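You operate a simulated robot arm through the tools that you are given. There is no shell and no other tool. Be economical: measure what you need, move in short steps, check, and stop when the job is done.

You are at the controls of a simulated two-armed robot. One attempt, no reset.

TASK
Light the Blue lantern and tip its light onto its Front mark.
Fine: light it first with the test dial, free the lever at its side, tip it and lock the lever again; leave it lit; the other lanterns and their levers stay.

It is judged by the outcome, as a careful person would: the job done as asked, and still so three seconds after it is handed in. It fails if anything else is knocked over, pushed out of place, dropped, spilled or broken.

THE ROBOT
Two 6-joint arms with three-finger grippers on one trunk, on a base that drives. Base frame: it is fixed to the floor where the robot stands at the start and does not move with it; the origin is under the middle of the robot, x ahead of it, y to its left, z up. Lengths are in m, angles in degrees, forces in N, time in s.
The left shoulder is at the start at [0.04, 0.147, 1.356], the right one opposite. With the tool pointing down near the work surface each hand reaches from about 0.58 to 0.6 m from the robot's upright axis, wherever it stands, measured 20 degrees to its own side. Places, roughly: lantern marked amber [0.4, -0.8, 1.3]; lantern marked blue [0.3, -1.1, 1.3]; lantern marked cold [0.6, -0.6, 1.3]; lantern marked green [0.1, -1.3, 1.3]; lantern marked rose [-0.1, -1.6, 1.3]; lantern marked warm [0.8, -0.3, 1.3]; lever of the lantern marked amber [0.3, -0.9, 1.4]; lever of the lantern marked blue [0.2, -1.2, 1.4]; lever of the lantern marked cold [0.5, -0.6, 1.4]; lever of the lantern marked green [0, -1.4, 1.4]; lever of the lantern marked rose [-0.2, -1.7, 1.4]; lever of the lantern marked warm [0.7, -0.4, 1.4]; test dial [0.9, 0, 1.1]. Payload 2.69 kg a hand.
The TCP of each hand is the grasp point between the finger pads, 0.029 m short of the fingertips. In the tool frame z runs along the fingers and y along their closing line. Largest opening 0.12 m; the body of the gripper starts 0.078 m behind the TCP.
Orientation is that of the tool frame in the base frame, as [roll, pitch, yaw] about the fixed x, y, z axes, in that order (R = Rz(yaw) Ry(pitch) Rx(roll)). With the fingers straight down and closing along the base's y, the tool's x points along the base's -x, its y along +y and its z along -z.

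THE INTERFACE
- The arms move only by the tool nudge_tool. It takes "left_deltas", "right_deltas" or both (then of equal length, played together; a hand with none holds still); each is text: rows parted by semicolons, each of 7 numbers parted by spaces: the shift along the tool's x, y, z in units of 100 mm (1.0 is 100 mm), then the turn, a rotation vector about the tool's x, y, z in units of 180 degrees (1.0 is 180 degrees), then the opening, from 0 (shut) to 1 (fully open). In form: tx ty tz ax ay az gripper; .... A call has 1 to 12 rows; each row is the pose to reach, as a shift and turn from the pose commanded when the call began, along the tool's axes at that moment. A call with a number of a shift or a turn outside -1 to 1 is refused whole. A row lasts 0.2 s, in which the tool goes at most 0.05 m and 8.6 degrees; a call with a longer step from one row to the next is refused whole, and so is a gripper value outside its range. Where a pose cannot be reached the arm comes as near as it can. A force on the tool above 60 N (or 10 N above the force at the start of the call, whichever is more), or a blocked arm, ends the call early, and 0.2 s more pass. The fingers move at their own pace and stop on an object; they squeeze with about 43 N. The grip force told is the motor's: it shows also when the fingers shut on nothing. Time passes only in rows, and 0.2 s behind the last, so rows that repeat a pose let the fingers close. The reply holds the time, the measured pose of the TCP, the force on the tool along the base axes, the opening and the grip force, in the units named above and with some noise, with the torque about the TCP (base axes, N m) and any sound that the robot's microphone picked up.
- Cameras (640 x 400 px; columns grow to the right, rows downward): "scene" is now at [0.1081, 0.0059, 1.5644]; the picture's right is [0.17, -0.99, 0.00], its down [-0.73, -0.12, -0.67] and it looks along [0.66, 0.11, -0.74] (base axes); focal length 261 px, centre (320, 200). "left" rides on the left gripper at [0.063, 0, -0.104] in its tool frame; the picture's right is [0.00, 1.00, 0.00], its down [-0.83, 0.00, -0.56] and it looks along [-0.56, 0.00, 0.83] (tool axes); focal length 275 px, centre (320, 200). "right" rides on the right gripper at [0.063, 0, -0.104] in its tool frame; the picture's right is [0.01, 1.00, 0.00], its down [-0.83, 0.00, -0.56] and it looks along [-0.56, 0.00, 0.83] (tool axes); focal length 275 px, centre (320, 200). There is no depth. A picture from a camera that has moved, and an enlarged one, comes with that camera's place and axes in the base frame and with its lens. The place of the scene camera against the robot may be out by one fixed shift of up to 0.018 m in any direction.
- capture(camera): a new picture of that camera. No time passes.
- move_column(by): slides the trunk up (or, below 0, down) by that many m; the arms and the scene camera ride with it, the base frame stays. It gives what a move gives, with no picture.
- drive_base(legs): drives the robot by 1 to 6 legs, each [ahead, turn to the left] in m and degrees, along the robot's own axes; the way and the turn of a leg run together, so that a leg with both is an arc; at most 1.5 m and 180 degrees a leg. The arms and the cameras ride along, it lands a little off, and it stops where it bumps. It gives what a move gives.
- head_to(pan, tilt): turns the head with the scene camera to pan (to the left, within 86 degrees either way) and tilt (down, from -29 to 69), counted from straight ahead of the robot. It gives what a move gives.
- close_up(camera, box): a new picture of the part [left, top, right, bottom] of that camera's present view, enlarged. No time passes.
- hand_in(): hands the job in; it is judged then, once.

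Go step by step. Nothing tells you exact positions but the pictures and the camera data: compare them with the known pose of the tool, close in by small moves and look again before you grip or let go. The budget is 120 turns and 108 pictures, counting those below and the enlarged ones. Unless the task says otherwise, let go and move clear before handing in, and close with one line.

The tools are called after "Call:" as name(argument=value, ...) on one line, values as JSON. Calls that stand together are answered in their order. nudge_tool: Moves the arms, as the interface text tells. Its arguments: {"type":"object","properties":{"left_deltas":{"type":"string"},"right_deltas":{"type":"string"}},"required":[]} The other tools are called the same way: move_column (by) slides the trunk up or down; drive_base (legs) drives the base; head_to (pan, tilt) turns the head that bears the scene camera; capture (camera) takes a picture; close_up (camera, box) takes an enlarged picture of a part of a camera's view; hand_in () hands the job in.

At the start:

```text
clock: 0.0
left_tcp_pos: [0.4781, 0.2025, 0.9982]
left_tcp_rot: [-180.0, 0.0, -179.9]
left_ft_force: [0.3, -0.1, 0.4]
left_moment: [-0.02, 0.01, 0.01]
left_finger_gap: 0.1203
left_finger_force: 0.0
right_tcp_pos: [0.5092, -0.1858, 1.0003]
right_tcp_rot: [-180.0, 0.0, 179.9]
right_ft_force: [0.7, 0.5, 0.2]
right_moment: [0.02, 0.0, 0.0]
right_finger_gap: 0.1199
right_finger_force: 0.0
trunk travel left (down, up): [-0.483, 0.014]
robot x, y, heading: [-0.0034, -0.0018, -0.1]
head pan, tilt: [9.7, 47.8]
```

scene: 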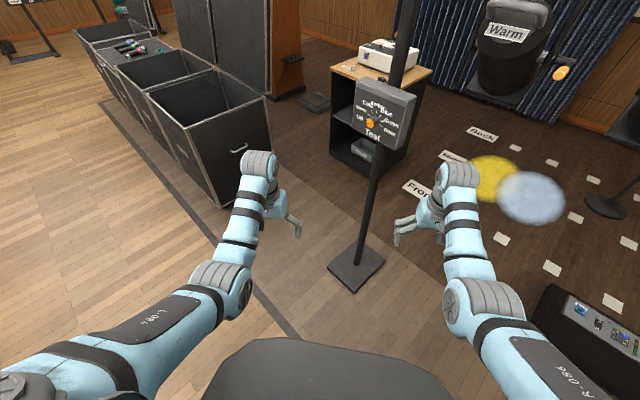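
right: 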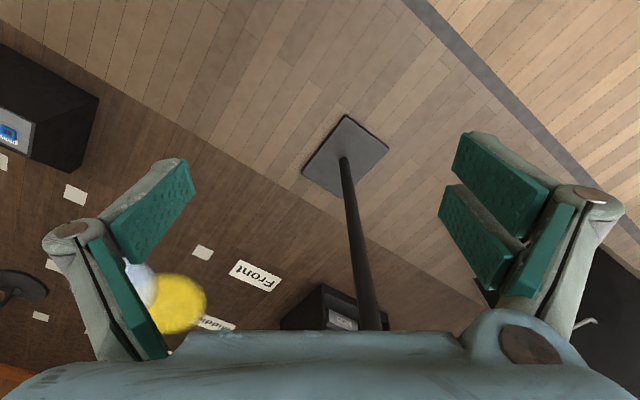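
left: 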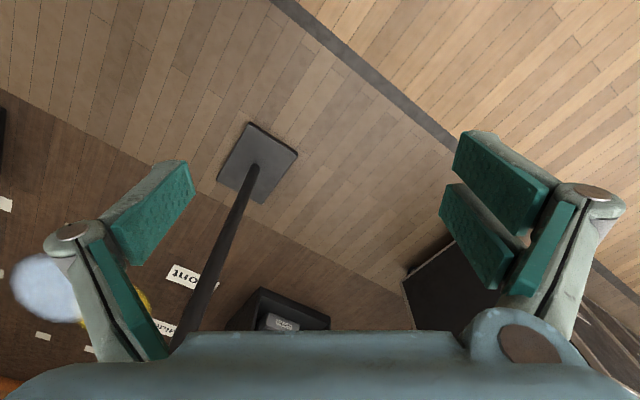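

I see the test dial on a stand ahead and lanterns to the right. First I look at the dial closely and look over the lanterns.

Call:
close_up(camera="scene", box=[340, 70, 430, 150])

Call:
head_to(pan=-60, tilt=15)

Call:
capture(camera="scene")

```text
5.00 times, centred on (385, 110) of scene
camera zoom: at [0.1081, 0.0059, 1.5644], right [0.17, -0.99, 0.0], down [-0.73, -0.12, -0.67], along [0.66, 0.11, -0.74], focal length 1306 px, centre (-5, 650)
```

zoom: 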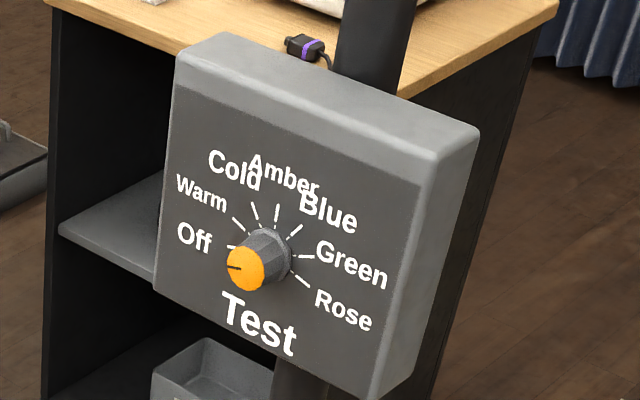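

```text
clock: 1.4
left_tcp_pos: [0.4792, 0.2021, 0.9994]
left_tcp_rot: [-180.0, 0.0, -179.9]
left_ft_force: [0.0, -0.3, -0.1]
left_moment: [-0.01, -0.01, 0.01]
left_finger_gap: 0.1201
left_finger_force: 0.0
right_tcp_pos: [0.5081, -0.1856, 0.9993]
right_tcp_rot: [-180.0, 0.1, 179.9]
right_ft_force: [0.1, 0.2, -0.3]
right_moment: [-0.02, 0.0, 0.03]
right_finger_gap: 0.12
right_finger_force: 0.0
trunk travel left (down, up): [-0.483, 0.014]
robot x, y, heading: [0.0006, 0.002, 0.2]
head pan, tilt: [-60.0, 15.0]
```

```text
103 pictures are left
camera scene: at [0.077, -0.0882, 1.6151], right [-0.87, -0.5, 0.0], down [-0.13, 0.22, -0.97], along [0.48, -0.84, -0.26], focal length 261 px, centre (320, 200)
```

scene: 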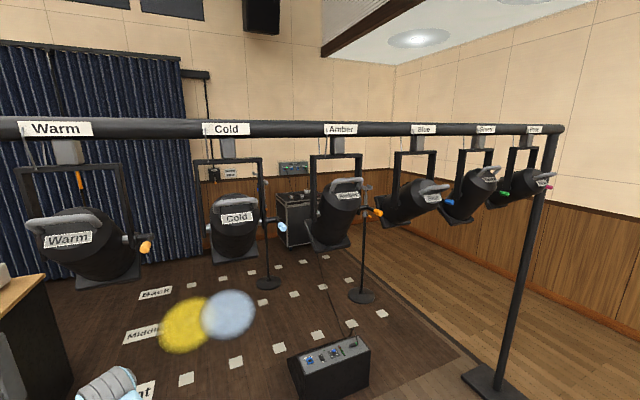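

The lanterns hang from a bar; the levers are coloured knobs at their sides. I zoom in on them.

Call:
close_up(camera="scene", box=[370, 115, 530, 215])

Call:
close_up(camera="scene", box=[0, 120, 270, 290])

Call:
close_up(camera="scene", box=[270, 115, 430, 215])

```text
4.00 times, centred on (450, 165) of scene
camera zoom: at [0.077, -0.0882, 1.6151], right [-0.87, -0.5, 0.0], down [-0.13, 0.22, -0.97], along [0.48, -0.84, -0.26], focal length 1045 px, centre (-200, 340)
```

zoom: 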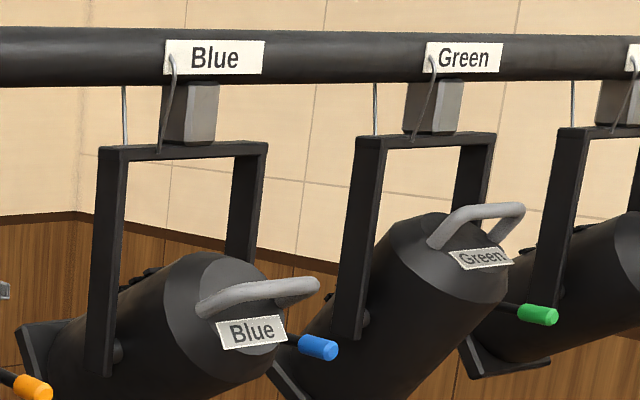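

```text
2.35 times, centred on (135, 205) of scene
camera zoom: at [0.077, -0.0882, 1.6151], right [-0.87, -0.5, 0.0], down [-0.13, 0.22, -0.97], along [0.48, -0.84, -0.26], focal length 614 px, centre (755, 188)
```

zoom: 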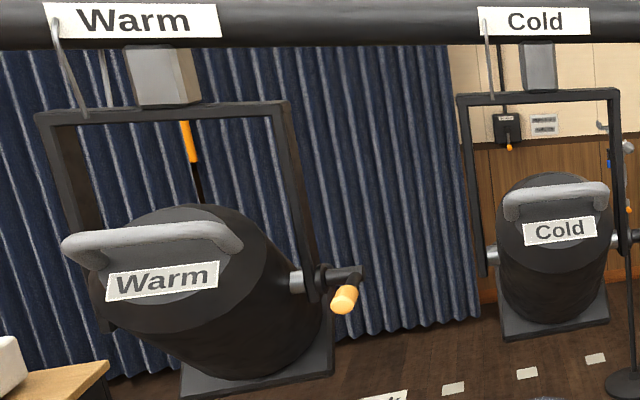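

```text
4.00 times, centred on (350, 165) of scene
camera zoom: at [0.077, -0.0882, 1.6151], right [-0.87, -0.5, 0.0], down [-0.13, 0.22, -0.97], along [0.48, -0.84, -0.26], focal length 1045 px, centre (200, 340)
```

zoom: 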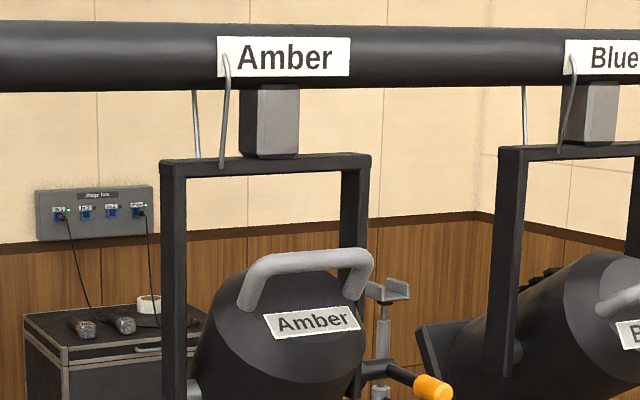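

The dial's box faces about 33° to my left of -x, near (0.84, -0.05, 1.12). First I turn the left tool level (fingers forward) and lift it 10 cm, here in free space.

Call:
nudge_tool(left_deltas="0 0 -0.1 0 -0.045 0 1; 0 0 -0.2 0 -0.09 0 1; 0 0 -0.3 0 -0.135 0 1; 0 0 -0.4 0 -0.18 0 1; 0 0 -0.5 0 -0.225 0 1; 0 0 -0.6 0 -0.27 0 1; 0 0 -0.7 0 -0.315 0 1; 0 0 -0.8 0 -0.36 0 1; 0 0 -0.9 0 -0.405 0 1; 0 0 -1 0 -0.45 0 1; 0 0 -1 0 -0.48 0 1; 0 0 -1 0 -0.5 0 0.7")

Call:
head_to(pan=0, tilt=35)

Call:
capture(camera="scene")

```text
clock: 4.0
left_tcp_pos: [0.4786, 0.2023, 1.0997]
left_tcp_rot: [5.0, 89.8, 4.9]
left_ft_force: [-0.3, -0.1, 0.1]
left_moment: [0.03, 0.01, 0.02]
left_finger_gap: 0.084
left_finger_force: 0.1
right_tcp_pos: [0.509, -0.1845, 1.0003]
right_tcp_rot: [180.0, -0.1, 179.9]
right_ft_force: [0.4, 0.6, -0.3]
right_moment: [0.0, 0.0, -0.02]
right_finger_gap: 0.1197
right_finger_force: 0.1
trunk travel left (down, up): [-0.483, 0.014]
robot x, y, heading: [-0.0013, -0.002, 0.0]
head pan, tilt: [-60.0, 15.0]
```

```text
clock: 5.3
left_tcp_pos: [0.4804, 0.2022, 1.1007]
left_tcp_rot: [175.4, 90.0, 175.3]
left_ft_force: [0.4, -0.1, 0.0]
left_moment: [-0.01, 0.02, -0.04]
left_finger_gap: 0.0841
left_finger_force: 0.0
right_tcp_pos: [0.5092, -0.1848, 0.9989]
right_tcp_rot: [-179.9, 0.0, 180.0]
right_ft_force: [0.0, 0.5, 0.3]
right_moment: [0.0, 0.01, -0.03]
right_finger_gap: 0.1201
right_finger_force: 0.0
trunk travel left (down, up): [-0.483, 0.014]
robot x, y, heading: [0.0017, 0.0034, 0.0]
head pan, tilt: [0.0, 35.0]
```

```text
99 pictures are left
camera scene: at [0.1182, -0.0075, 1.5831], right [0.0, -1.0, 0.0], down [-0.57, 0.0, -0.82], along [0.82, 0.0, -0.57], focal length 261 px, centre (320, 200)
```

scene: 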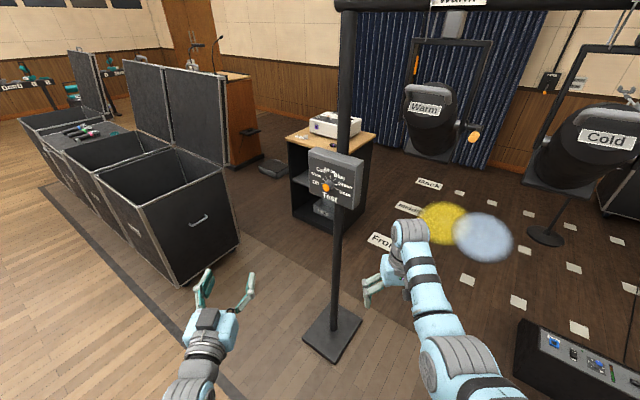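

Pole foot puts the knob near (0.875, -0.03, 1.10). I drive so the dial is straight ahead of the left hand.

Call:
drive_base(legs=[[0, 26], [0.27, 0], [0, -59]])

Call:
capture(camera="scene")

Call:
capture(camera="left")

```text
clock: 11.2
left_tcp_pos: [0.7582, 0.0345, 1.1003]
left_tcp_rot: [116.5, 90.0, 83.9]
left_ft_force: [-0.3, 0.2, -0.1]
left_moment: [0.02, 0.0, -0.02]
left_finger_gap: 0.0839
left_finger_force: 0.1
right_tcp_pos: [0.5754, -0.3078, 1.0007]
right_tcp_rot: [-180.0, 0.1, 147.3]
right_ft_force: [0.4, 0.3, -0.7]
right_moment: [0.0, -0.01, 0.01]
right_finger_gap: 0.1198
right_finger_force: 0.0
trunk travel left (down, up): [-0.483, 0.014]
robot x, y, heading: [0.2469, 0.1207, -32.7]
head pan, tilt: [0.0, 35.0]
```

```text
98 pictures are left
camera scene: at [0.347, 0.057, 1.5831], right [-0.54, -0.84, 0.0], down [-0.48, 0.31, -0.82], along [0.69, -0.44, -0.57], focal length 261 px, centre (320, 200)
```

scene: 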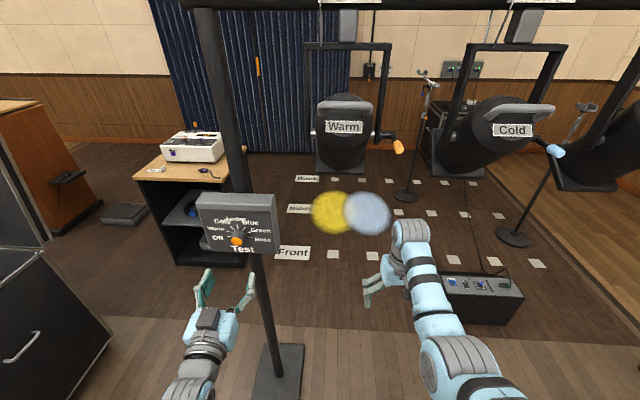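

```text
97 pictures are left
camera left: at [0.6706, 0.091, 1.0371], right [0.54, 0.84, 0.01], down [-0.47, 0.3, 0.83], along [0.7, -0.45, 0.56], focal length 275 px, centre (320, 200)
```

left: 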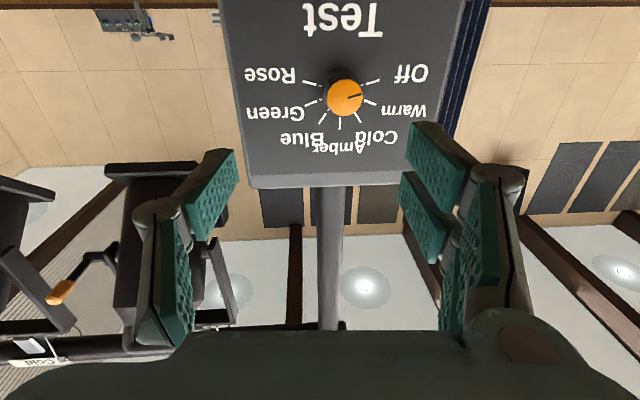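

The dial is nearly square to the hand. I enlarge it for angles and a second sighting.

Call:
close_up(camera="left", box=[240, 30, 440, 155])

Call:
close_up(camera="scene", box=[180, 180, 300, 255])

```text
3.20 times, centred on (340, 92) of left
camera zoom: at [0.6706, 0.091, 1.0371], right [0.54, 0.84, 0.01], down [-0.47, 0.3, 0.83], along [0.7, -0.45, 0.56], focal length 881 px, centre (256, 544)
```

zoom: 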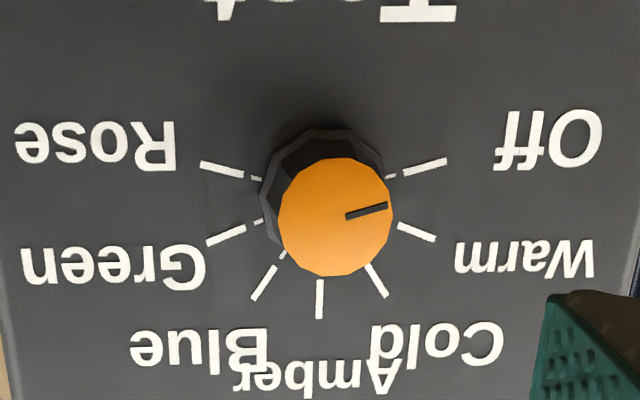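

```text
5.33 times, centred on (240, 218) of scene
camera zoom: at [0.347, 0.057, 1.5831], right [-0.54, -0.84, 0.0], down [-0.48, 0.31, -0.82], along [0.69, -0.44, -0.57], focal length 1393 px, centre (747, 107)
```

zoom: 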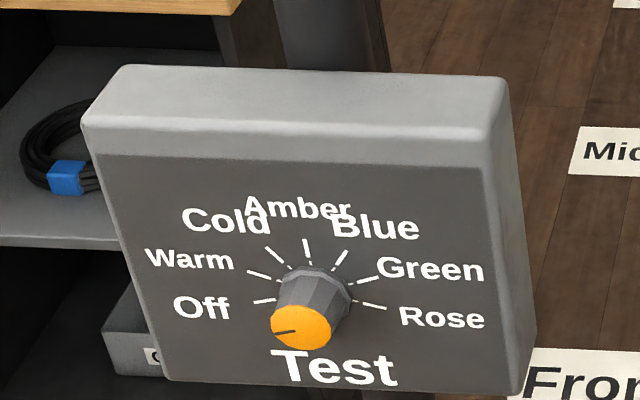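

Ticks are 35° apart, so Off→Blue is 140° clockwise. Knob face is ~0.147 ahead and 0.021 to the tool's +y; I pre-turn the hand -70° and advance partway.

Call:
nudge_tool(left_deltas="0 0.03 0.1 0 0 -0.04 0.6; 0 0.06 0.2 0 0 -0.08 0.6; 0 0.1 0.3 0 0 -0.12 0.6; 0 0.15 0.4 0 0 -0.16 0.6; 0 0.21 0.5 0 0 -0.2 0.6; 0 0.21 0.6 0 0 -0.24 0.6; 0 0.21 0.7 0 0 -0.28 0.6; 0 0.21 0.75 0 0 -0.32 0.6; 0 0.21 0.8 0 0 -0.36 0.6; 0 0.21 0.8 0 0 -0.389 0.6")

Call:
capture(camera="left")

Call:
close_up(camera="scene", box=[140, 160, 340, 285])

```text
clock: 13.4
left_tcp_pos: [0.8364, 0.0077, 1.1006]
left_tcp_rot: [-89.9, 19.9, -122.6]
left_ft_force: [0.6, -0.2, 1.2]
left_moment: [-0.02, 0.01, 0.0]
left_finger_gap: 0.072
left_finger_force: 0.1
right_tcp_pos: [0.5757, -0.3077, 1.0011]
right_tcp_rot: [180.0, -0.1, 147.3]
right_ft_force: [-0.4, -0.5, 0.1]
right_moment: [0.01, -0.03, 0.01]
right_finger_gap: 0.1199
right_finger_force: 0.1
trunk travel left (down, up): [-0.483, 0.014]
robot x, y, heading: [0.2431, 0.1245, -32.7]
head pan, tilt: [0.0, 35.0]
```

```text
94 pictures are left
camera left: at [0.717, 0.0153, 1.0788], right [0.19, 0.29, -0.94], down [-0.05, 0.96, 0.29], along [0.98, -0.01, 0.19], focal length 275 px, centre (320, 200)
```

left: 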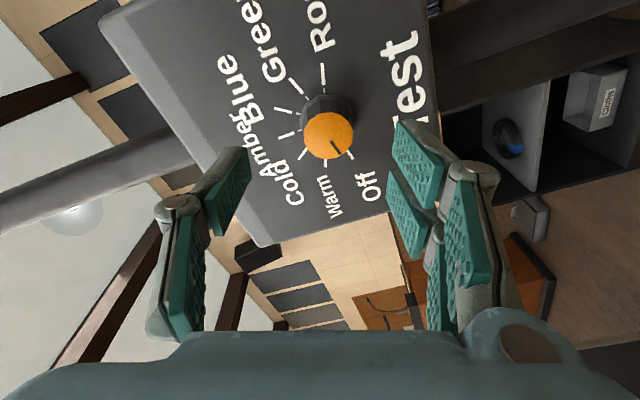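

```text
3.20 times, centred on (240, 222) of scene
camera zoom: at [0.3468, 0.0565, 1.5831], right [-0.54, -0.84, 0.0], down [-0.48, 0.31, -0.82], along [0.69, -0.44, -0.57], focal length 836 px, centre (576, 128)
```

zoom: 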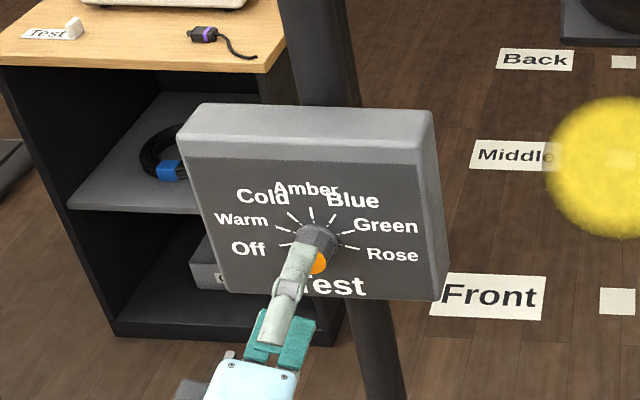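

Knob is centred within 5 mm. I advance 5.7 cm with fingers open, shifting 5 mm, then check.

Call:
nudge_tool(left_deltas="0 0.05 0.2 0 0 0 0.6; 0 0.05 0.4 0 0 0 0.6; 0 0.05 0.5 0 0 0 0.6; 0 0.05 0.57 0 0 0 0.6")

Call:
capture(camera="left")

Call:
close_up(camera="scene", box=[180, 180, 300, 255])

```text
clock: 14.4
left_tcp_pos: [0.8849, -0.0191, 1.0945]
left_tcp_rot: [-90.1, 20.1, -122.5]
left_ft_force: [-2.5, -0.7, -1.3]
left_moment: [-0.01, -0.05, -0.04]
left_finger_gap: 0.0723
left_finger_force: 0.1
right_tcp_pos: [0.5742, -0.3084, 1.0001]
right_tcp_rot: [-180.0, 0.0, 147.4]
right_ft_force: [0.7, -0.4, 0.2]
right_moment: [0.0, 0.0, 0.01]
right_finger_gap: 0.1201
right_finger_force: 0.0
trunk travel left (down, up): [-0.483, 0.014]
robot x, y, heading: [0.2448, 0.1212, -32.8]
head pan, tilt: [0.0, 35.0]
```

```text
92 pictures are left
camera left: at [0.7662, -0.0137, 1.0739], right [0.19, 0.29, -0.94], down [-0.05, 0.96, 0.29], along [0.98, -0.01, 0.19], focal length 275 px, centre (320, 200)
```

left: 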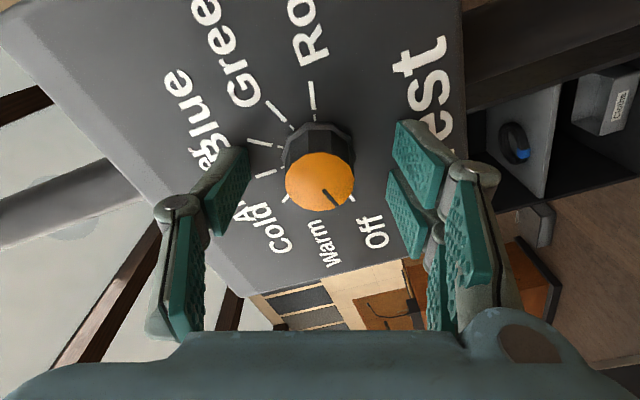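

```text
5.33 times, centred on (240, 218) of scene
camera zoom: at [0.3467, 0.0568, 1.5831], right [-0.54, -0.84, 0.0], down [-0.48, 0.31, -0.82], along [0.69, -0.44, -0.57], focal length 1393 px, centre (747, 107)
```

zoom: 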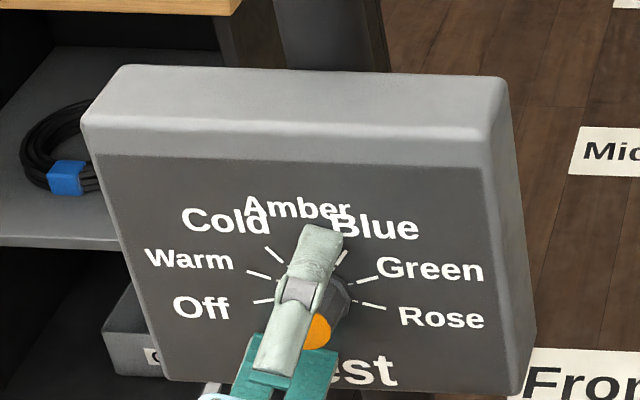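

Knob lies centred between pads, fingertips ~23 mm along it. I close.

Call:
nudge_tool(left_deltas="0 0 0 0 0 0 0; 0 0 0 0 0 0 0; 0 0 0 0 0 0 0")

Call:
capture(camera="left")

```text
clock: 15.2
left_tcp_pos: [0.8839, -0.0186, 1.0963]
left_tcp_rot: [-90.1, 20.0, -122.7]
left_ft_force: [-15.2, 5.3, -7.9]
left_moment: [0.08, 0.01, -0.04]
left_finger_gap: 0.0333
left_finger_force: 44.6
right_tcp_pos: [0.5731, -0.3065, 1.001]
right_tcp_rot: [-180.0, 0.1, 147.3]
right_ft_force: [0.0, 1.1, 0.3]
right_moment: [0.01, 0.03, -0.03]
right_finger_gap: 0.12
right_finger_force: 0.0
trunk travel left (down, up): [-0.483, 0.014]
robot x, y, heading: [0.2421, 0.1216, -32.5]
head pan, tilt: [0.0, 35.0]
```

```text
90 pictures are left
camera left: at [0.7635, -0.0128, 1.0744], right [0.19, 0.29, -0.94], down [-0.05, 0.96, 0.29], along [0.98, -0.01, 0.19], focal length 275 px, centre (320, 200)
```

left: 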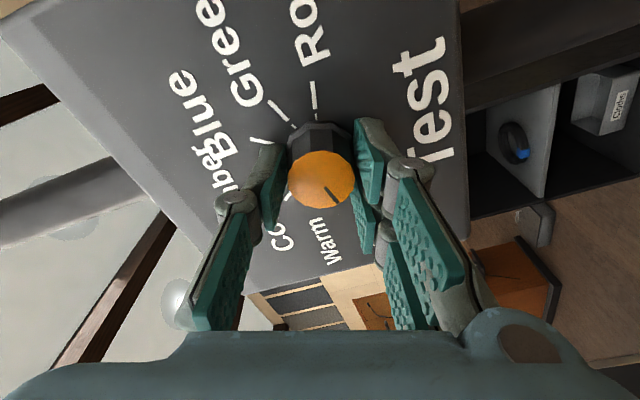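

Gripped (33 mm). Turn clockwise by half (70°), then check.

Call:
nudge_tool(left_deltas="0 0 0 0 0 0.04 0; 0 0 0 0 0 0.08 0; 0 0 0 0 0 0.12 0; 0 0 0 0 0 0.16 0; 0 0 0 0 0 0.2 0; 0 0 0 0 0 0.24 0; 0 0 0 0 0 0.28 0; 0 0 0 0 0 0.32 0; 0 0 0 0 0 0.36 0; 0 0 0 0 0 0.389 0")

Call:
capture(camera="left")

```text
clock: 17.4
left_tcp_pos: [0.8814, -0.02, 1.0991]
left_tcp_rot: [44.9, 89.4, 12.0]
left_ft_force: [-11.9, -1.8, 4.7]
left_moment: [-0.68, -0.8, -0.38]
left_finger_gap: 0.0327
left_finger_force: 44.9
right_tcp_pos: [0.5698, -0.3095, 1.0026]
right_tcp_rot: [179.9, 0.2, 147.3]
right_ft_force: [-0.4, -0.1, 0.0]
right_moment: [0.03, -0.01, 0.01]
right_finger_gap: 0.1199
right_finger_force: 0.1
trunk travel left (down, up): [-0.483, 0.014]
robot x, y, heading: [0.2467, 0.1226, -32.5]
head pan, tilt: [0.0, 35.0]
```

```text
89 pictures are left
camera left: at [0.7941, 0.0356, 1.0356], right [0.54, 0.84, 0.01], down [-0.48, 0.3, 0.83], along [0.69, -0.45, 0.56], focal length 275 px, centre (320, 200)
```

left: 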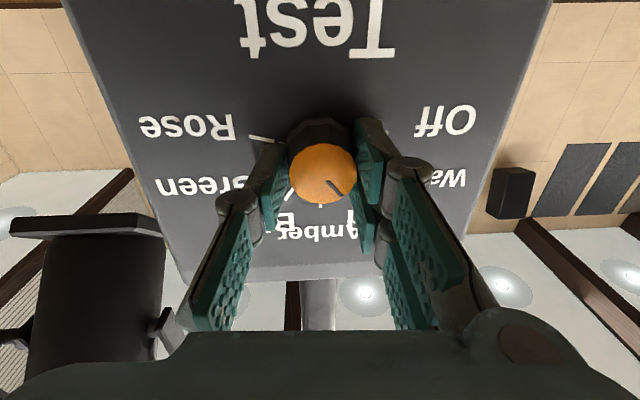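

The knob turns with the hand. Continue the other 70°.

Call:
nudge_tool(left_deltas="0 0 0 0 0 0.04 0; 0 0 0 0 0 0.08 0; 0 0 0 0 0 0.12 0; 0 0 0 0 0 0.16 0; 0 0 0 0 0 0.2 0; 0 0 0 0 0 0.24 0; 0 0 0 0 0 0.28 0; 0 0 0 0 0 0.32 0; 0 0 0 0 0 0.36 0; 0 0 0 0 0 0.389 0")

Call:
capture(camera="left")

Call:
capture(camera="scene")

```text
clock: 19.6
left_tcp_pos: [0.8802, -0.0235, 1.0972]
left_tcp_rot: [90.2, 19.4, 57.4]
left_ft_force: [-27.0, -9.3, -13.0]
left_moment: [-0.04, 0.14, -1.2]
left_finger_gap: 0.0325
left_finger_force: 44.9
right_tcp_pos: [0.5694, -0.3123, 1.0002]
right_tcp_rot: [179.7, 0.1, 147.2]
right_ft_force: [0.7, 0.5, -0.4]
right_moment: [0.0, 0.03, 0.02]
right_finger_gap: 0.1197
right_finger_force: 0.0
trunk travel left (down, up): [-0.483, 0.014]
robot x, y, heading: [0.2458, 0.1236, -32.6]
head pan, tilt: [0.0, 35.0]
```

```text
88 pictures are left
camera left: at [0.8241, 0.0827, 1.0757], right [0.18, 0.28, 0.94], down [-0.89, -0.36, 0.28], along [0.42, -0.89, 0.18], focal length 275 px, centre (320, 200)
```

left: 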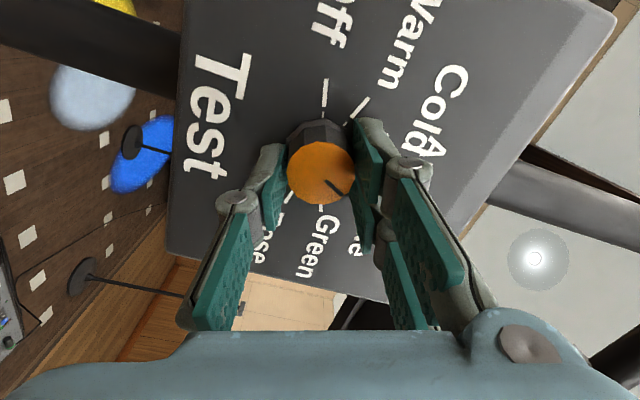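

```text
87 pictures are left
camera scene: at [0.3395, 0.0518, 1.5832], right [-0.54, -0.84, -0.01], down [-0.48, 0.31, -0.82], along [0.69, -0.44, -0.57], focal length 261 px, centre (320, 200)
```

scene: 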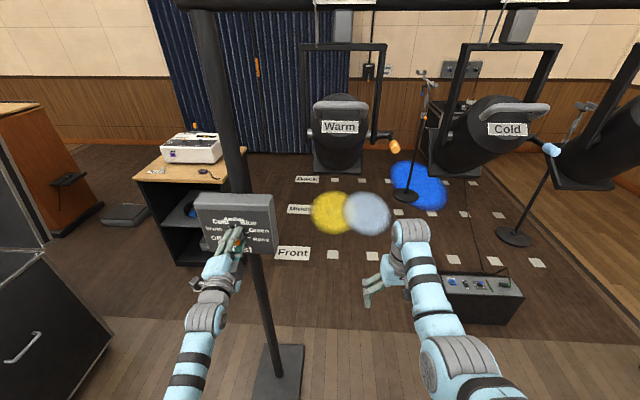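

The blue pool appeared on the floor. Release the knob and back off, then check the pointer.

Call:
nudge_tool(left_deltas="0 0 0 0 0 0 0.6; 0 0 0 0 0 0 0.6; 0 0 -0.3 0 0 0 0.6; 0 0 -0.7 0 0 0 0.6; 0 0 -1 0 0 0 0.6; 0 0 -1 0 0 -0.04 0.6; 0 0 -1 0 0 -0.08 0.6; 0 0 -1 0 0 -0.12 0.6; 0 0 -1 0 0 -0.16 0.6; 0 0 -1 0 0 -0.2 0.6")

Call:
close_up(camera="scene", box=[180, 180, 300, 255])

Call:
close_up(camera="scene", box=[240, 150, 560, 350])

```text
clock: 21.8
left_tcp_pos: [0.8023, 0.0335, 1.0946]
left_tcp_rot: [90.1, 56.2, 57.3]
left_ft_force: [0.5, -0.5, -0.3]
left_moment: [0.0, 0.0, -0.01]
left_finger_gap: 0.0721
left_finger_force: 0.1
right_tcp_pos: [0.5741, -0.3094, 1.0009]
right_tcp_rot: [179.9, 0.1, 147.4]
right_ft_force: [-0.3, 0.0, 0.4]
right_moment: [-0.03, 0.02, 0.0]
right_finger_gap: 0.1197
right_finger_force: 0.0
trunk travel left (down, up): [-0.483, 0.014]
robot x, y, heading: [0.2475, 0.1222, -32.6]
head pan, tilt: [0.0, 35.0]
```

```text
5.33 times, centred on (240, 218) of scene
camera zoom: at [0.3468, 0.0562, 1.5831], right [-0.54, -0.84, 0.0], down [-0.48, 0.31, -0.82], along [0.69, -0.44, -0.57], focal length 1393 px, centre (747, 107)
```

zoom: 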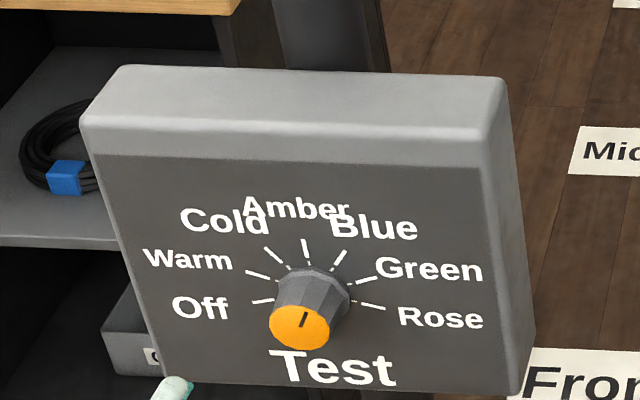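

```text
2.00 times, centred on (400, 250) of scene
camera zoom: at [0.3468, 0.0562, 1.5831], right [-0.54, -0.84, 0.0], down [-0.48, 0.31, -0.82], along [0.69, -0.44, -0.57], focal length 522 px, centre (160, 100)
```

zoom: 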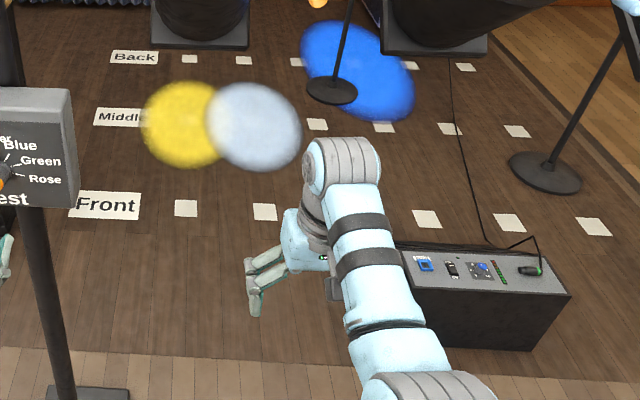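

Blue is lit; the pointer seems slightly short of the tick. I check from the wrist camera.

Call:
capture(camera="left")

Call:
close_up(camera="left", box=[240, 30, 440, 155])

```text
84 pictures are left
camera left: at [0.7329, 0.1194, 1.0433], right [0.45, 0.7, 0.56], down [-0.72, -0.09, 0.69], along [0.53, -0.71, 0.46], focal length 275 px, centre (320, 200)
```

left: 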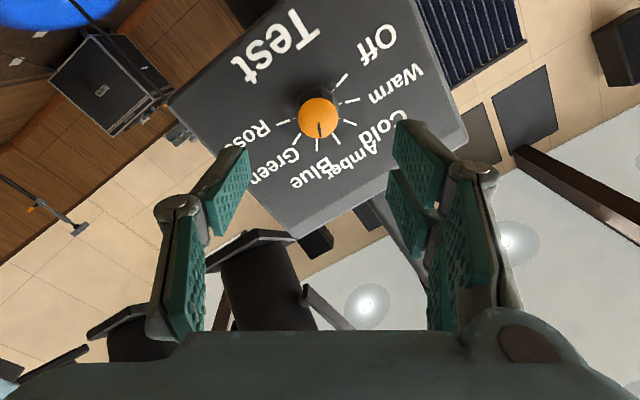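

```text
3.20 times, centred on (340, 92) of left
camera zoom: at [0.7329, 0.1194, 1.0433], right [0.45, 0.7, 0.56], down [-0.72, -0.09, 0.69], along [0.53, -0.71, 0.46], focal length 881 px, centre (256, 544)
```

zoom: 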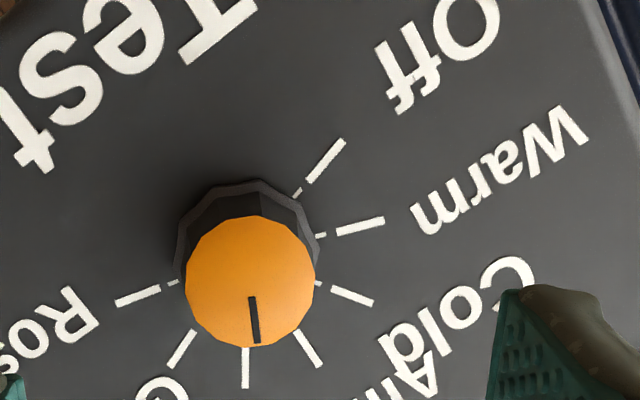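

The pointer is on Blue (within ~5°) and lit. Now I back off and look right towards the Blue lantern and the floor on the way.

Call:
drive_base(legs=[[-0.25, 0]])

Call:
head_to(pan=-70, tilt=35)

Call:
capture(camera="scene")

```text
clock: 23.6
left_tcp_pos: [0.594, 0.1641, 1.0938]
left_tcp_rot: [90.3, 56.0, 57.4]
left_ft_force: [0.9, -0.4, 0.1]
left_moment: [-0.04, 0.02, -0.03]
left_finger_gap: 0.0718
left_finger_force: 0.2
right_tcp_pos: [0.3647, -0.1782, 0.9976]
right_tcp_rot: [179.9, -0.2, 147.0]
right_ft_force: [-1.1, -0.6, 0.0]
right_moment: [0.04, 0.05, -0.01]
right_finger_gap: 0.1198
right_finger_force: 0.1
trunk travel left (down, up): [-0.483, 0.014]
robot x, y, heading: [0.0368, 0.2591, -32.9]
head pan, tilt: [0.0, 35.0]
```

```text
clock: 25.0
left_tcp_pos: [0.5914, 0.166, 1.0955]
left_tcp_rot: [90.0, 55.9, 57.1]
left_ft_force: [0.3, 0.3, -0.3]
left_moment: [0.02, 0.0, -0.01]
left_finger_gap: 0.0719
left_finger_force: 0.1
right_tcp_pos: [0.3614, -0.1746, 0.9994]
right_tcp_rot: [179.9, 0.0, 147.0]
right_ft_force: [-0.4, -0.5, 0.4]
right_moment: [0.02, -0.01, -0.01]
right_finger_gap: 0.1201
right_finger_force: 0.1
trunk travel left (down, up): [-0.483, 0.014]
robot x, y, heading: [0.0352, 0.258, -32.9]
head pan, tilt: [-70.0, 35.0]
```

```text
82 pictures are left
camera scene: at [0.0433, 0.1536, 1.5831], right [-0.98, 0.22, 0.0], down [0.13, 0.56, -0.82], along [-0.18, -0.8, -0.57], focal length 261 px, centre (320, 200)
```

scene: 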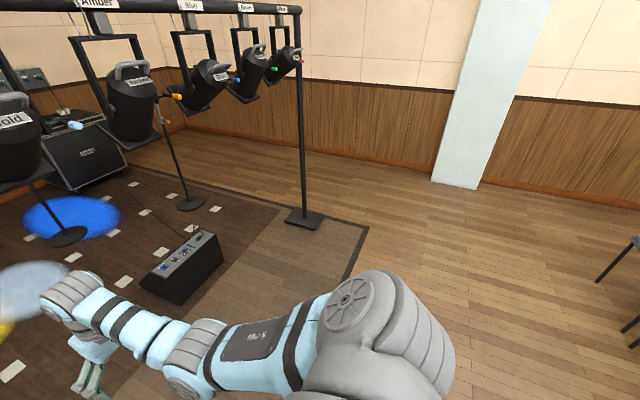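

Floor is clear. Drive to a standoff in front of the Blue lantern.

Call:
drive_base(legs=[[0, -85], [0.97, 0], [0, 83]])

Call:
head_to(pan=0, tilt=15)

Call:
capture(camera="scene")

```text
clock: 37.2
left_tcp_pos: [0.1397, -0.7266, 1.0956]
left_tcp_rot: [90.1, 55.9, 54.1]
left_ft_force: [0.6, -0.5, -0.3]
left_moment: [-0.01, -0.03, 0.01]
left_finger_gap: 0.0722
left_finger_force: 0.0
right_tcp_pos: [-0.107, -1.0566, 1.0002]
right_tcp_rot: [-180.0, 0.0, 144.0]
right_ft_force: [0.0, -0.4, -0.2]
right_moment: [-0.02, -0.03, -0.06]
right_finger_gap: 0.1199
right_finger_force: 0.2
trunk travel left (down, up): [-0.483, 0.014]
robot x, y, heading: [-0.4067, -0.6053, -35.8]
head pan, tilt: [-70.0, 35.0]
```

```text
clock: 38.6
left_tcp_pos: [0.1411, -0.7267, 1.0946]
left_tcp_rot: [90.1, 55.9, 54.1]
left_ft_force: [-0.4, 0.5, 0.5]
left_moment: [0.0, 0.02, 0.04]
left_finger_gap: 0.0719
left_finger_force: 0.0
right_tcp_pos: [-0.1049, -1.0556, 0.9995]
right_tcp_rot: [-180.0, 0.0, 143.9]
right_ft_force: [-0.3, 0.0, -0.7]
right_moment: [-0.02, 0.01, 0.02]
right_finger_gap: 0.1198
right_finger_force: 0.1
trunk travel left (down, up): [-0.483, 0.014]
robot x, y, heading: [-0.4098, -0.6085, -35.7]
head pan, tilt: [0.0, 15.0]
```

```text
81 pictures are left
camera scene: at [-0.3077, -0.68, 1.6151], right [-0.59, -0.81, 0.0], down [-0.21, 0.15, -0.97], along [0.78, -0.57, -0.26], focal length 261 px, centre (320, 200)
```

scene: 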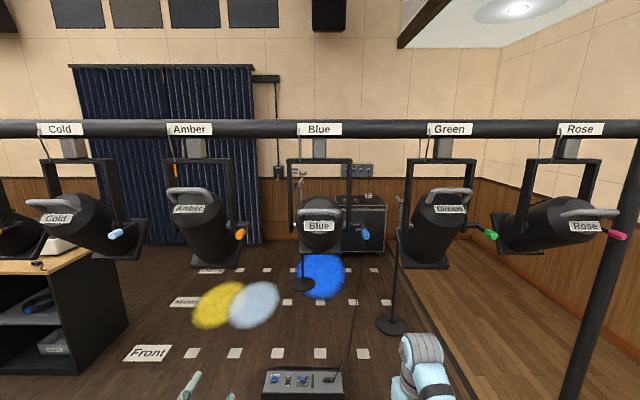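

Blue is straight ahead. Zoom in on it, and on the floor marks.

Call:
close_up(camera="scene", box=[270, 150, 390, 225])

Call:
close_up(camera="scene", box=[120, 245, 400, 400])

Call:
close_up(camera="scene", box=[190, 200, 270, 250])

```text
5.33 times, centred on (330, 188) of scene
camera zoom: at [-0.3077, -0.68, 1.6151], right [-0.59, -0.81, 0.0], down [-0.21, 0.15, -0.97], along [0.78, -0.57, -0.26], focal length 1393 px, centre (267, 267)
```

zoom: 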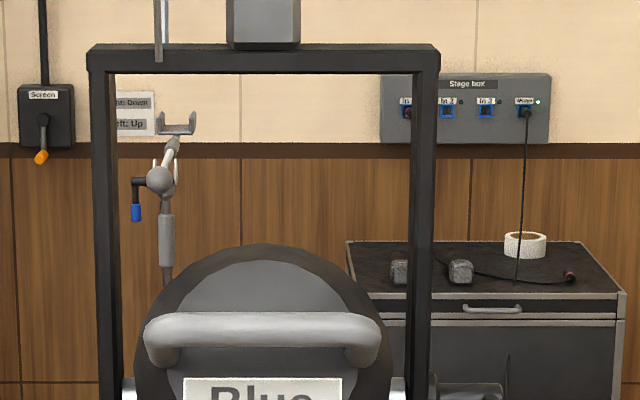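

```text
2.29 times, centred on (260, 322) of scene
camera zoom: at [-0.3077, -0.68, 1.6151], right [-0.59, -0.81, 0.0], down [-0.21, 0.15, -0.97], along [0.78, -0.57, -0.26], focal length 597 px, centre (457, -80)
```

zoom: 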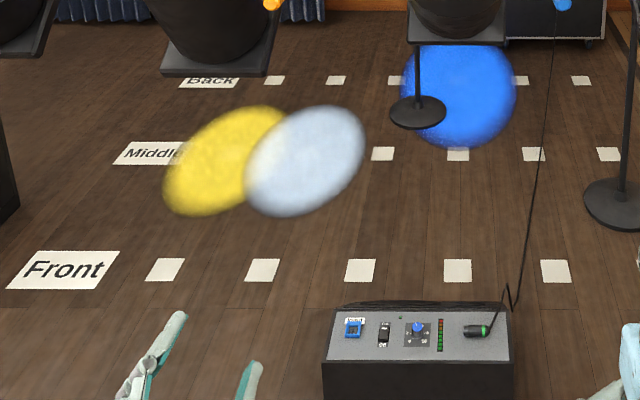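

```text
8.00 times, centred on (230, 225) of scene
camera zoom: at [-0.3077, -0.68, 1.6151], right [-0.59, -0.81, 0.0], down [-0.21, 0.15, -0.97], along [0.78, -0.57, -0.26], focal length 2089 px, centre (1040, 0)
```

zoom: 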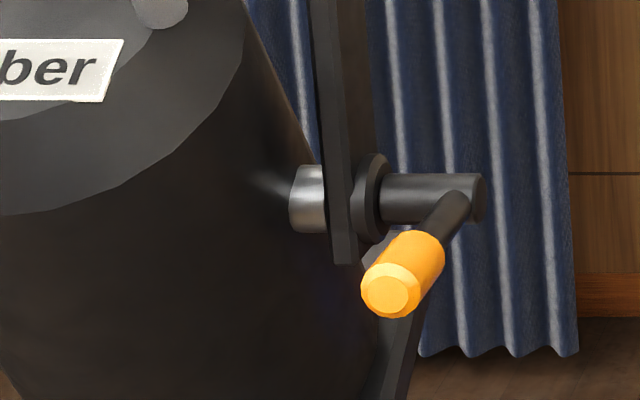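

Call:
close_up(camera="scene", box=[280, 190, 400, 265])

Call:
close_up(camera="scene", box=[400, 180, 640, 330])

```text
5.33 times, centred on (340, 228) of scene
camera zoom: at [-0.3077, -0.68, 1.6151], right [-0.59, -0.81, 0.0], down [-0.21, 0.15, -0.97], along [0.78, -0.57, -0.26], focal length 1393 px, centre (213, 53)
```

zoom: 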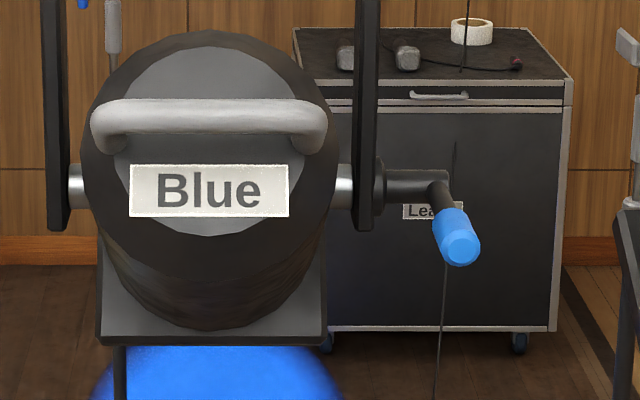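

```text
2.67 times, centred on (520, 255) of scene
camera zoom: at [-0.3077, -0.68, 1.6151], right [-0.59, -0.81, 0.0], down [-0.21, 0.15, -0.97], along [0.78, -0.57, -0.26], focal length 696 px, centre (-213, 53)
```

zoom: 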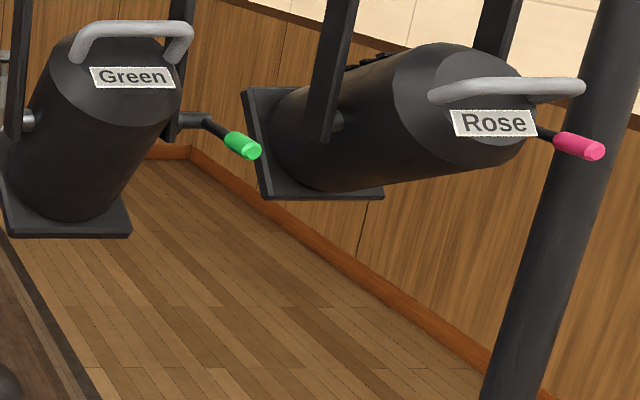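

Triangulated: handle bar centre ≈ (0.168, -1.025, 1.425), lever tip ≈ (0.122, -1.141, 1.355), lever horizontal, ~7 cm long, pointing at me. I'll hold the handle with the left hand (fingers closing vertically) while the right works the lever. First re-pose the left hand: roll 56° and lift.

Call:
nudge_tool(left_deltas="-0.1 0.07 0 0 0 0.04 0.5; -0.2 0.14 0 0 0 0.08 0.5; -0.3 0.21 0 0 0 0.12 0.5; -0.4 0.28 0 0 0 0.16 0.5; -0.5 0.35 0 0 0 0.2 0.5; -0.6 0.42 0 0 0 0.24 0.5; -0.7 0.49 0 0 0 0.28 0.5; -0.83 0.56 0 0 0 0.311 0.5", right_deltas="0 0 -0.1 0 0 0 1; 0 0 -0.2 0 0 0 1; 0 0 -0.3 0 0 0 1; 0 0 -0.4 0 0 0 1; 0 0 -0.5 0 0 0 0.9; 0 0 -0.6 0 0 0 0.8; 0 0 -0.8 0 0 0 0.7; 0 0 -1 0 0 0 0.6")

```text
clock: 40.4
left_tcp_pos: [0.1408, -0.7269, 1.1953]
left_tcp_rot: [90.0, -0.2, 54.1]
left_ft_force: [0.1, 0.3, 0.6]
left_moment: [-0.01, 0.01, 0.04]
left_finger_gap: 0.0603
left_finger_force: 0.1
right_tcp_pos: [-0.0857, -1.0692, 1.0873]
right_tcp_rot: [-179.9, 0.0, 144.0]
right_ft_force: [-0.3, -0.1, 0.3]
right_moment: [0.0, -0.01, 0.02]
right_finger_gap: 0.072
right_finger_force: 0.2
right hand out of reach, approached as far as the arm can: row 5, 6, 7, 8
trunk travel left (down, up): [-0.483, 0.014]
robot x, y, heading: [-0.4112, -0.6056, -35.8]
head pan, tilt: [0.0, 15.0]
```

Call:
nudge_tool(left_deltas="-0.1 0.1 0 0.02 0 0 0.5; -0.2 0.2 0 0.04 0 0 0.5; -0.3 0.3 0 0.06 0 0 0.5; -0.4 0.4 0 0.08 0 0 0.5; -0.5 0.5 0 0.1 0 0 0.5; -0.6 0.6 0 0.12 0 0 0.5; -0.7 0.7 0 0.14 0 0 0.5; -0.8 0.8 0 0.16 0 0 0.5; -0.9 0.9 0 0.18 0 0 0.5; -1 1 0 0.194 0 0 0.5; -1 1 0 0.194 0 0 0.5", right_deltas="0 0 -0.1 0 -0.045 0 0.6; 0 0 -0.2 0 -0.09 0 0.6; 0 0 -0.3 0 -0.135 0 0.6; 0 0 -0.4 0 -0.18 0 0.6; 0 0 -0.5 0 -0.225 0 0.6; 0 0 -0.6 0 -0.27 0 0.6; 0 0 -0.7 0 -0.315 0 0.6; 0 0 -0.8 0 -0.36 0 0.6; 0 0 -0.9 0 -0.405 0 0.6; 0 0 -1 0 -0.45 0 0.6; 0 0 -1 0 -0.49 0 0.6")

Call:
capture(camera="scene")

```text
clock: 42.8
left_tcp_pos: [0.0967, -0.7955, 1.2963]
left_tcp_rot: [124.8, -0.9, 55.1]
left_ft_force: [-0.1, -0.3, 0.1]
left_moment: [0.01, -0.01, -0.06]
left_finger_gap: 0.0601
left_finger_force: 0.1
left hand out of reach, approached as far as the arm can: row 9, 10, 11
right_tcp_pos: [-0.0848, -1.0699, 1.1875]
right_tcp_rot: [179.7, 88.3, 143.7]
right_ft_force: [-0.2, -0.5, 1.1]
right_moment: [-0.03, 0.0, 0.01]
right_finger_gap: 0.0721
right_finger_force: 0.1
right hand out of reach, approached as far as the arm can: row 1
trunk travel left (down, up): [-0.483, 0.014]
robot x, y, heading: [-0.4117, -0.6048, -35.4]
head pan, tilt: [0.0, 15.0]
```

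```text
75 pictures are left
camera scene: at [-0.3082, -0.6799, 1.6151], right [-0.58, -0.81, 0.0], down [-0.21, 0.15, -0.97], along [0.78, -0.56, -0.26], focal length 261 px, centre (320, 200)
```

scene: 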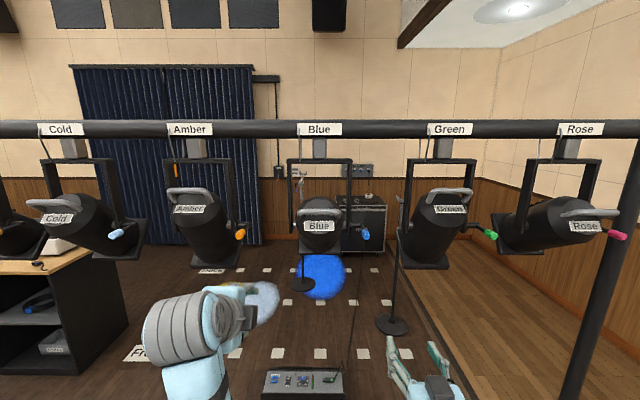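

The left arm hits a limit crossing to the middle; I test its reach going up and back.

Call:
nudge_tool(left_deltas="0 0.16 -0.14 0 0 0 0.5; 0 0.33 -0.28 0 0 0 0.5; 0 0.5 -0.42 0 0 0 0.5; 0 0.66 -0.56 0 0 0 0.5; 0 0.82 -0.7 0 0 0 0.5", right_deltas="0 0 0 0 0 -0.045 0.6; 0 0 0 0 0 -0.09 0.6; 0 0 0 0 0 -0.135 0.6; 0 0 0 0 0 -0.18 0.6; 0 0 0 0 0 -0.225 0.6")

```text
clock: 44.0
left_tcp_pos: [0.1121, -0.8263, 1.3777]
left_tcp_rot: [124.8, -0.1, 54.1]
left_ft_force: [0.7, -0.8, 0.0]
left_moment: [0.02, 0.02, -0.01]
left_finger_gap: 0.0599
left_finger_force: 0.0
left hand out of reach, approached as far as the arm can: row 2, 3, 4, 5
right_tcp_pos: [-0.085, -1.0701, 1.189]
right_tcp_rot: [-92.7, 49.4, -128.1]
right_ft_force: [-0.1, -0.2, 0.6]
right_moment: [-0.02, 0.0, 0.04]
right_finger_gap: 0.072
right_finger_force: 0.1
trunk travel left (down, up): [-0.483, 0.014]
robot x, y, heading: [-0.4099, -0.6069, -35.6]
head pan, tilt: [0.0, 15.0]
```

Too folded rather than too stretched, it seems; I extend forward and up toward a point 10 cm short of the handle, and finish the right hand's roll.

Call:
nudge_tool(left_deltas="-0.15 0.16 0.0 0 0 0 0.5; -0.3 0.32 0 0 0 0 0.5; -0.45 0.48 0 0 0 0 0.5; -0.6 0.64 0 0 0 0 0.5; -0.75 0.8 0 0 0 0 0.5; -0.95 0.96 0 0 0 0 0.5; -0.95 0.96 0 0 0 0 0.5", right_deltas="0 0 0 0 0 -0.045 0.6; 0 0 0 0 0 -0.09 0.6; 0 0 0 0 0 -0.135 0.6; 0 0 0 0 0 -0.18 0.6; 0 0 0 0 0 -0.225 0.6; 0 0 0 0 0 -0.275 0.6; 0 0 0 0 0 -0.275 0.6")

Call:
capture(camera="scene")

Call:
capture(camera="left")

```text
refused: row 6 steps farther than a row can; nothing moved
```

```text
74 pictures are left
camera scene: at [-0.3075, -0.6801, 1.6151], right [-0.58, -0.81, 0.0], down [-0.21, 0.15, -0.97], along [0.78, -0.56, -0.26], focal length 261 px, centre (320, 200)
```

scene: 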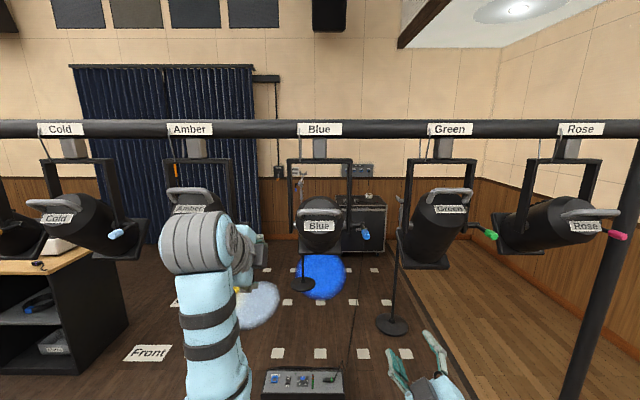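

```text
73 pictures are left
camera left: at [0.079, -0.7251, 1.4371], right [0.46, -0.34, 0.82], down [-0.86, -0.41, 0.31], along [0.23, -0.85, -0.48], focal length 275 px, centre (320, 200)
```

left: 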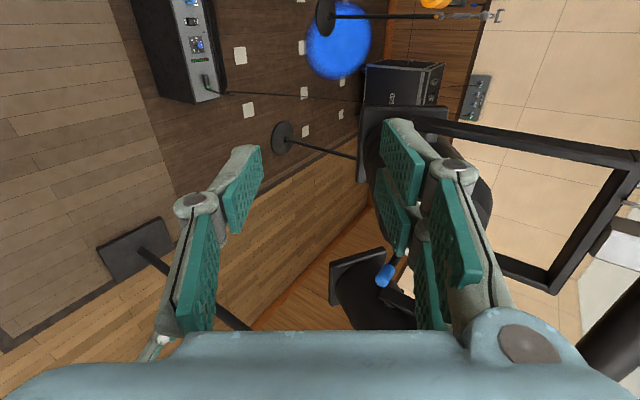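

Call:
nudge_tool(left_deltas="-0.15 0.16 0.0 0 0 0 0.5; -0.3 0.32 0 0 0 0 0.5; -0.45 0.48 0 0 0 0 0.5; -0.6 0.64 0 0 0 0 0.5; -0.75 0.8 0 0 0 0 0.5; -0.9 0.9 0 0 0 0 0.5; -0.95 0.96 0 0 0 0 0.5", right_deltas="0 0 0 0 0 -0.045 0.6; 0 0 0 0 0 -0.09 0.6; 0 0 0 0 0 -0.135 0.6; 0 0 0 0 0 -0.18 0.6; 0 0 0 0 0 -0.225 0.6; 0 0 0 0 0 -0.265 0.6; 0 0 0 0 0 -0.275 0.6")

Call:
capture(camera="scene")

Call:
capture(camera="left")

```text
clock: 45.6
left_tcp_pos: [0.1093, -0.9331, 1.4622]
left_tcp_rot: [125.1, 0.0, 54.0]
left_ft_force: [-0.3, -1.3, -0.6]
left_moment: [0.0, -0.01, -0.01]
left_finger_gap: 0.0599
left_finger_force: 0.1
left hand out of reach, approached as far as the arm can: row 4, 5, 6, 7
right_tcp_pos: [-0.0838, -1.0693, 1.1881]
right_tcp_rot: [-91.7, -0.1, -126.0]
right_ft_force: [0.0, 0.0, 0.4]
right_moment: [0.02, -0.03, -0.01]
right_finger_gap: 0.0719
right_finger_force: 0.1
trunk travel left (down, up): [-0.483, 0.014]
robot x, y, heading: [-0.4115, -0.607, -35.5]
head pan, tilt: [0.0, 15.0]
```

```text
72 pictures are left
camera scene: at [-0.3078, -0.68, 1.6151], right [-0.58, -0.81, 0.0], down [-0.21, 0.15, -0.97], along [0.78, -0.56, -0.26], focal length 261 px, centre (320, 200)
```

scene: 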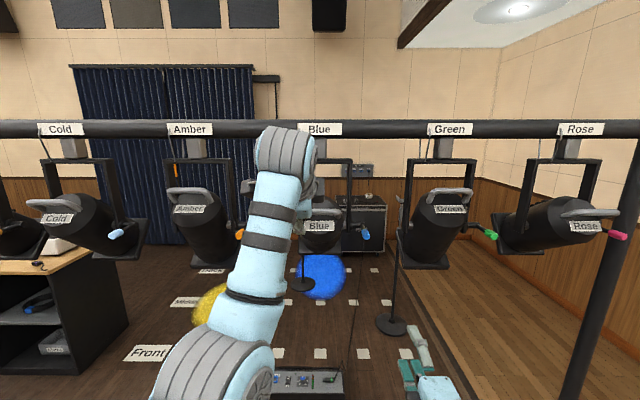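

```text
71 pictures are left
camera left: at [0.0775, -0.8313, 1.5221], right [0.46, -0.34, 0.82], down [-0.86, -0.4, 0.32], along [0.22, -0.85, -0.48], focal length 275 px, centre (320, 200)
```

left: 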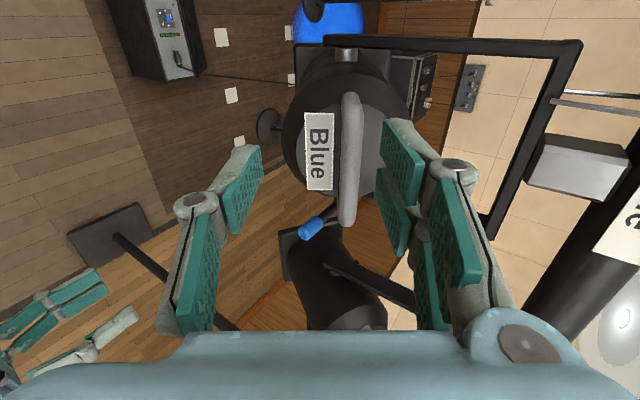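

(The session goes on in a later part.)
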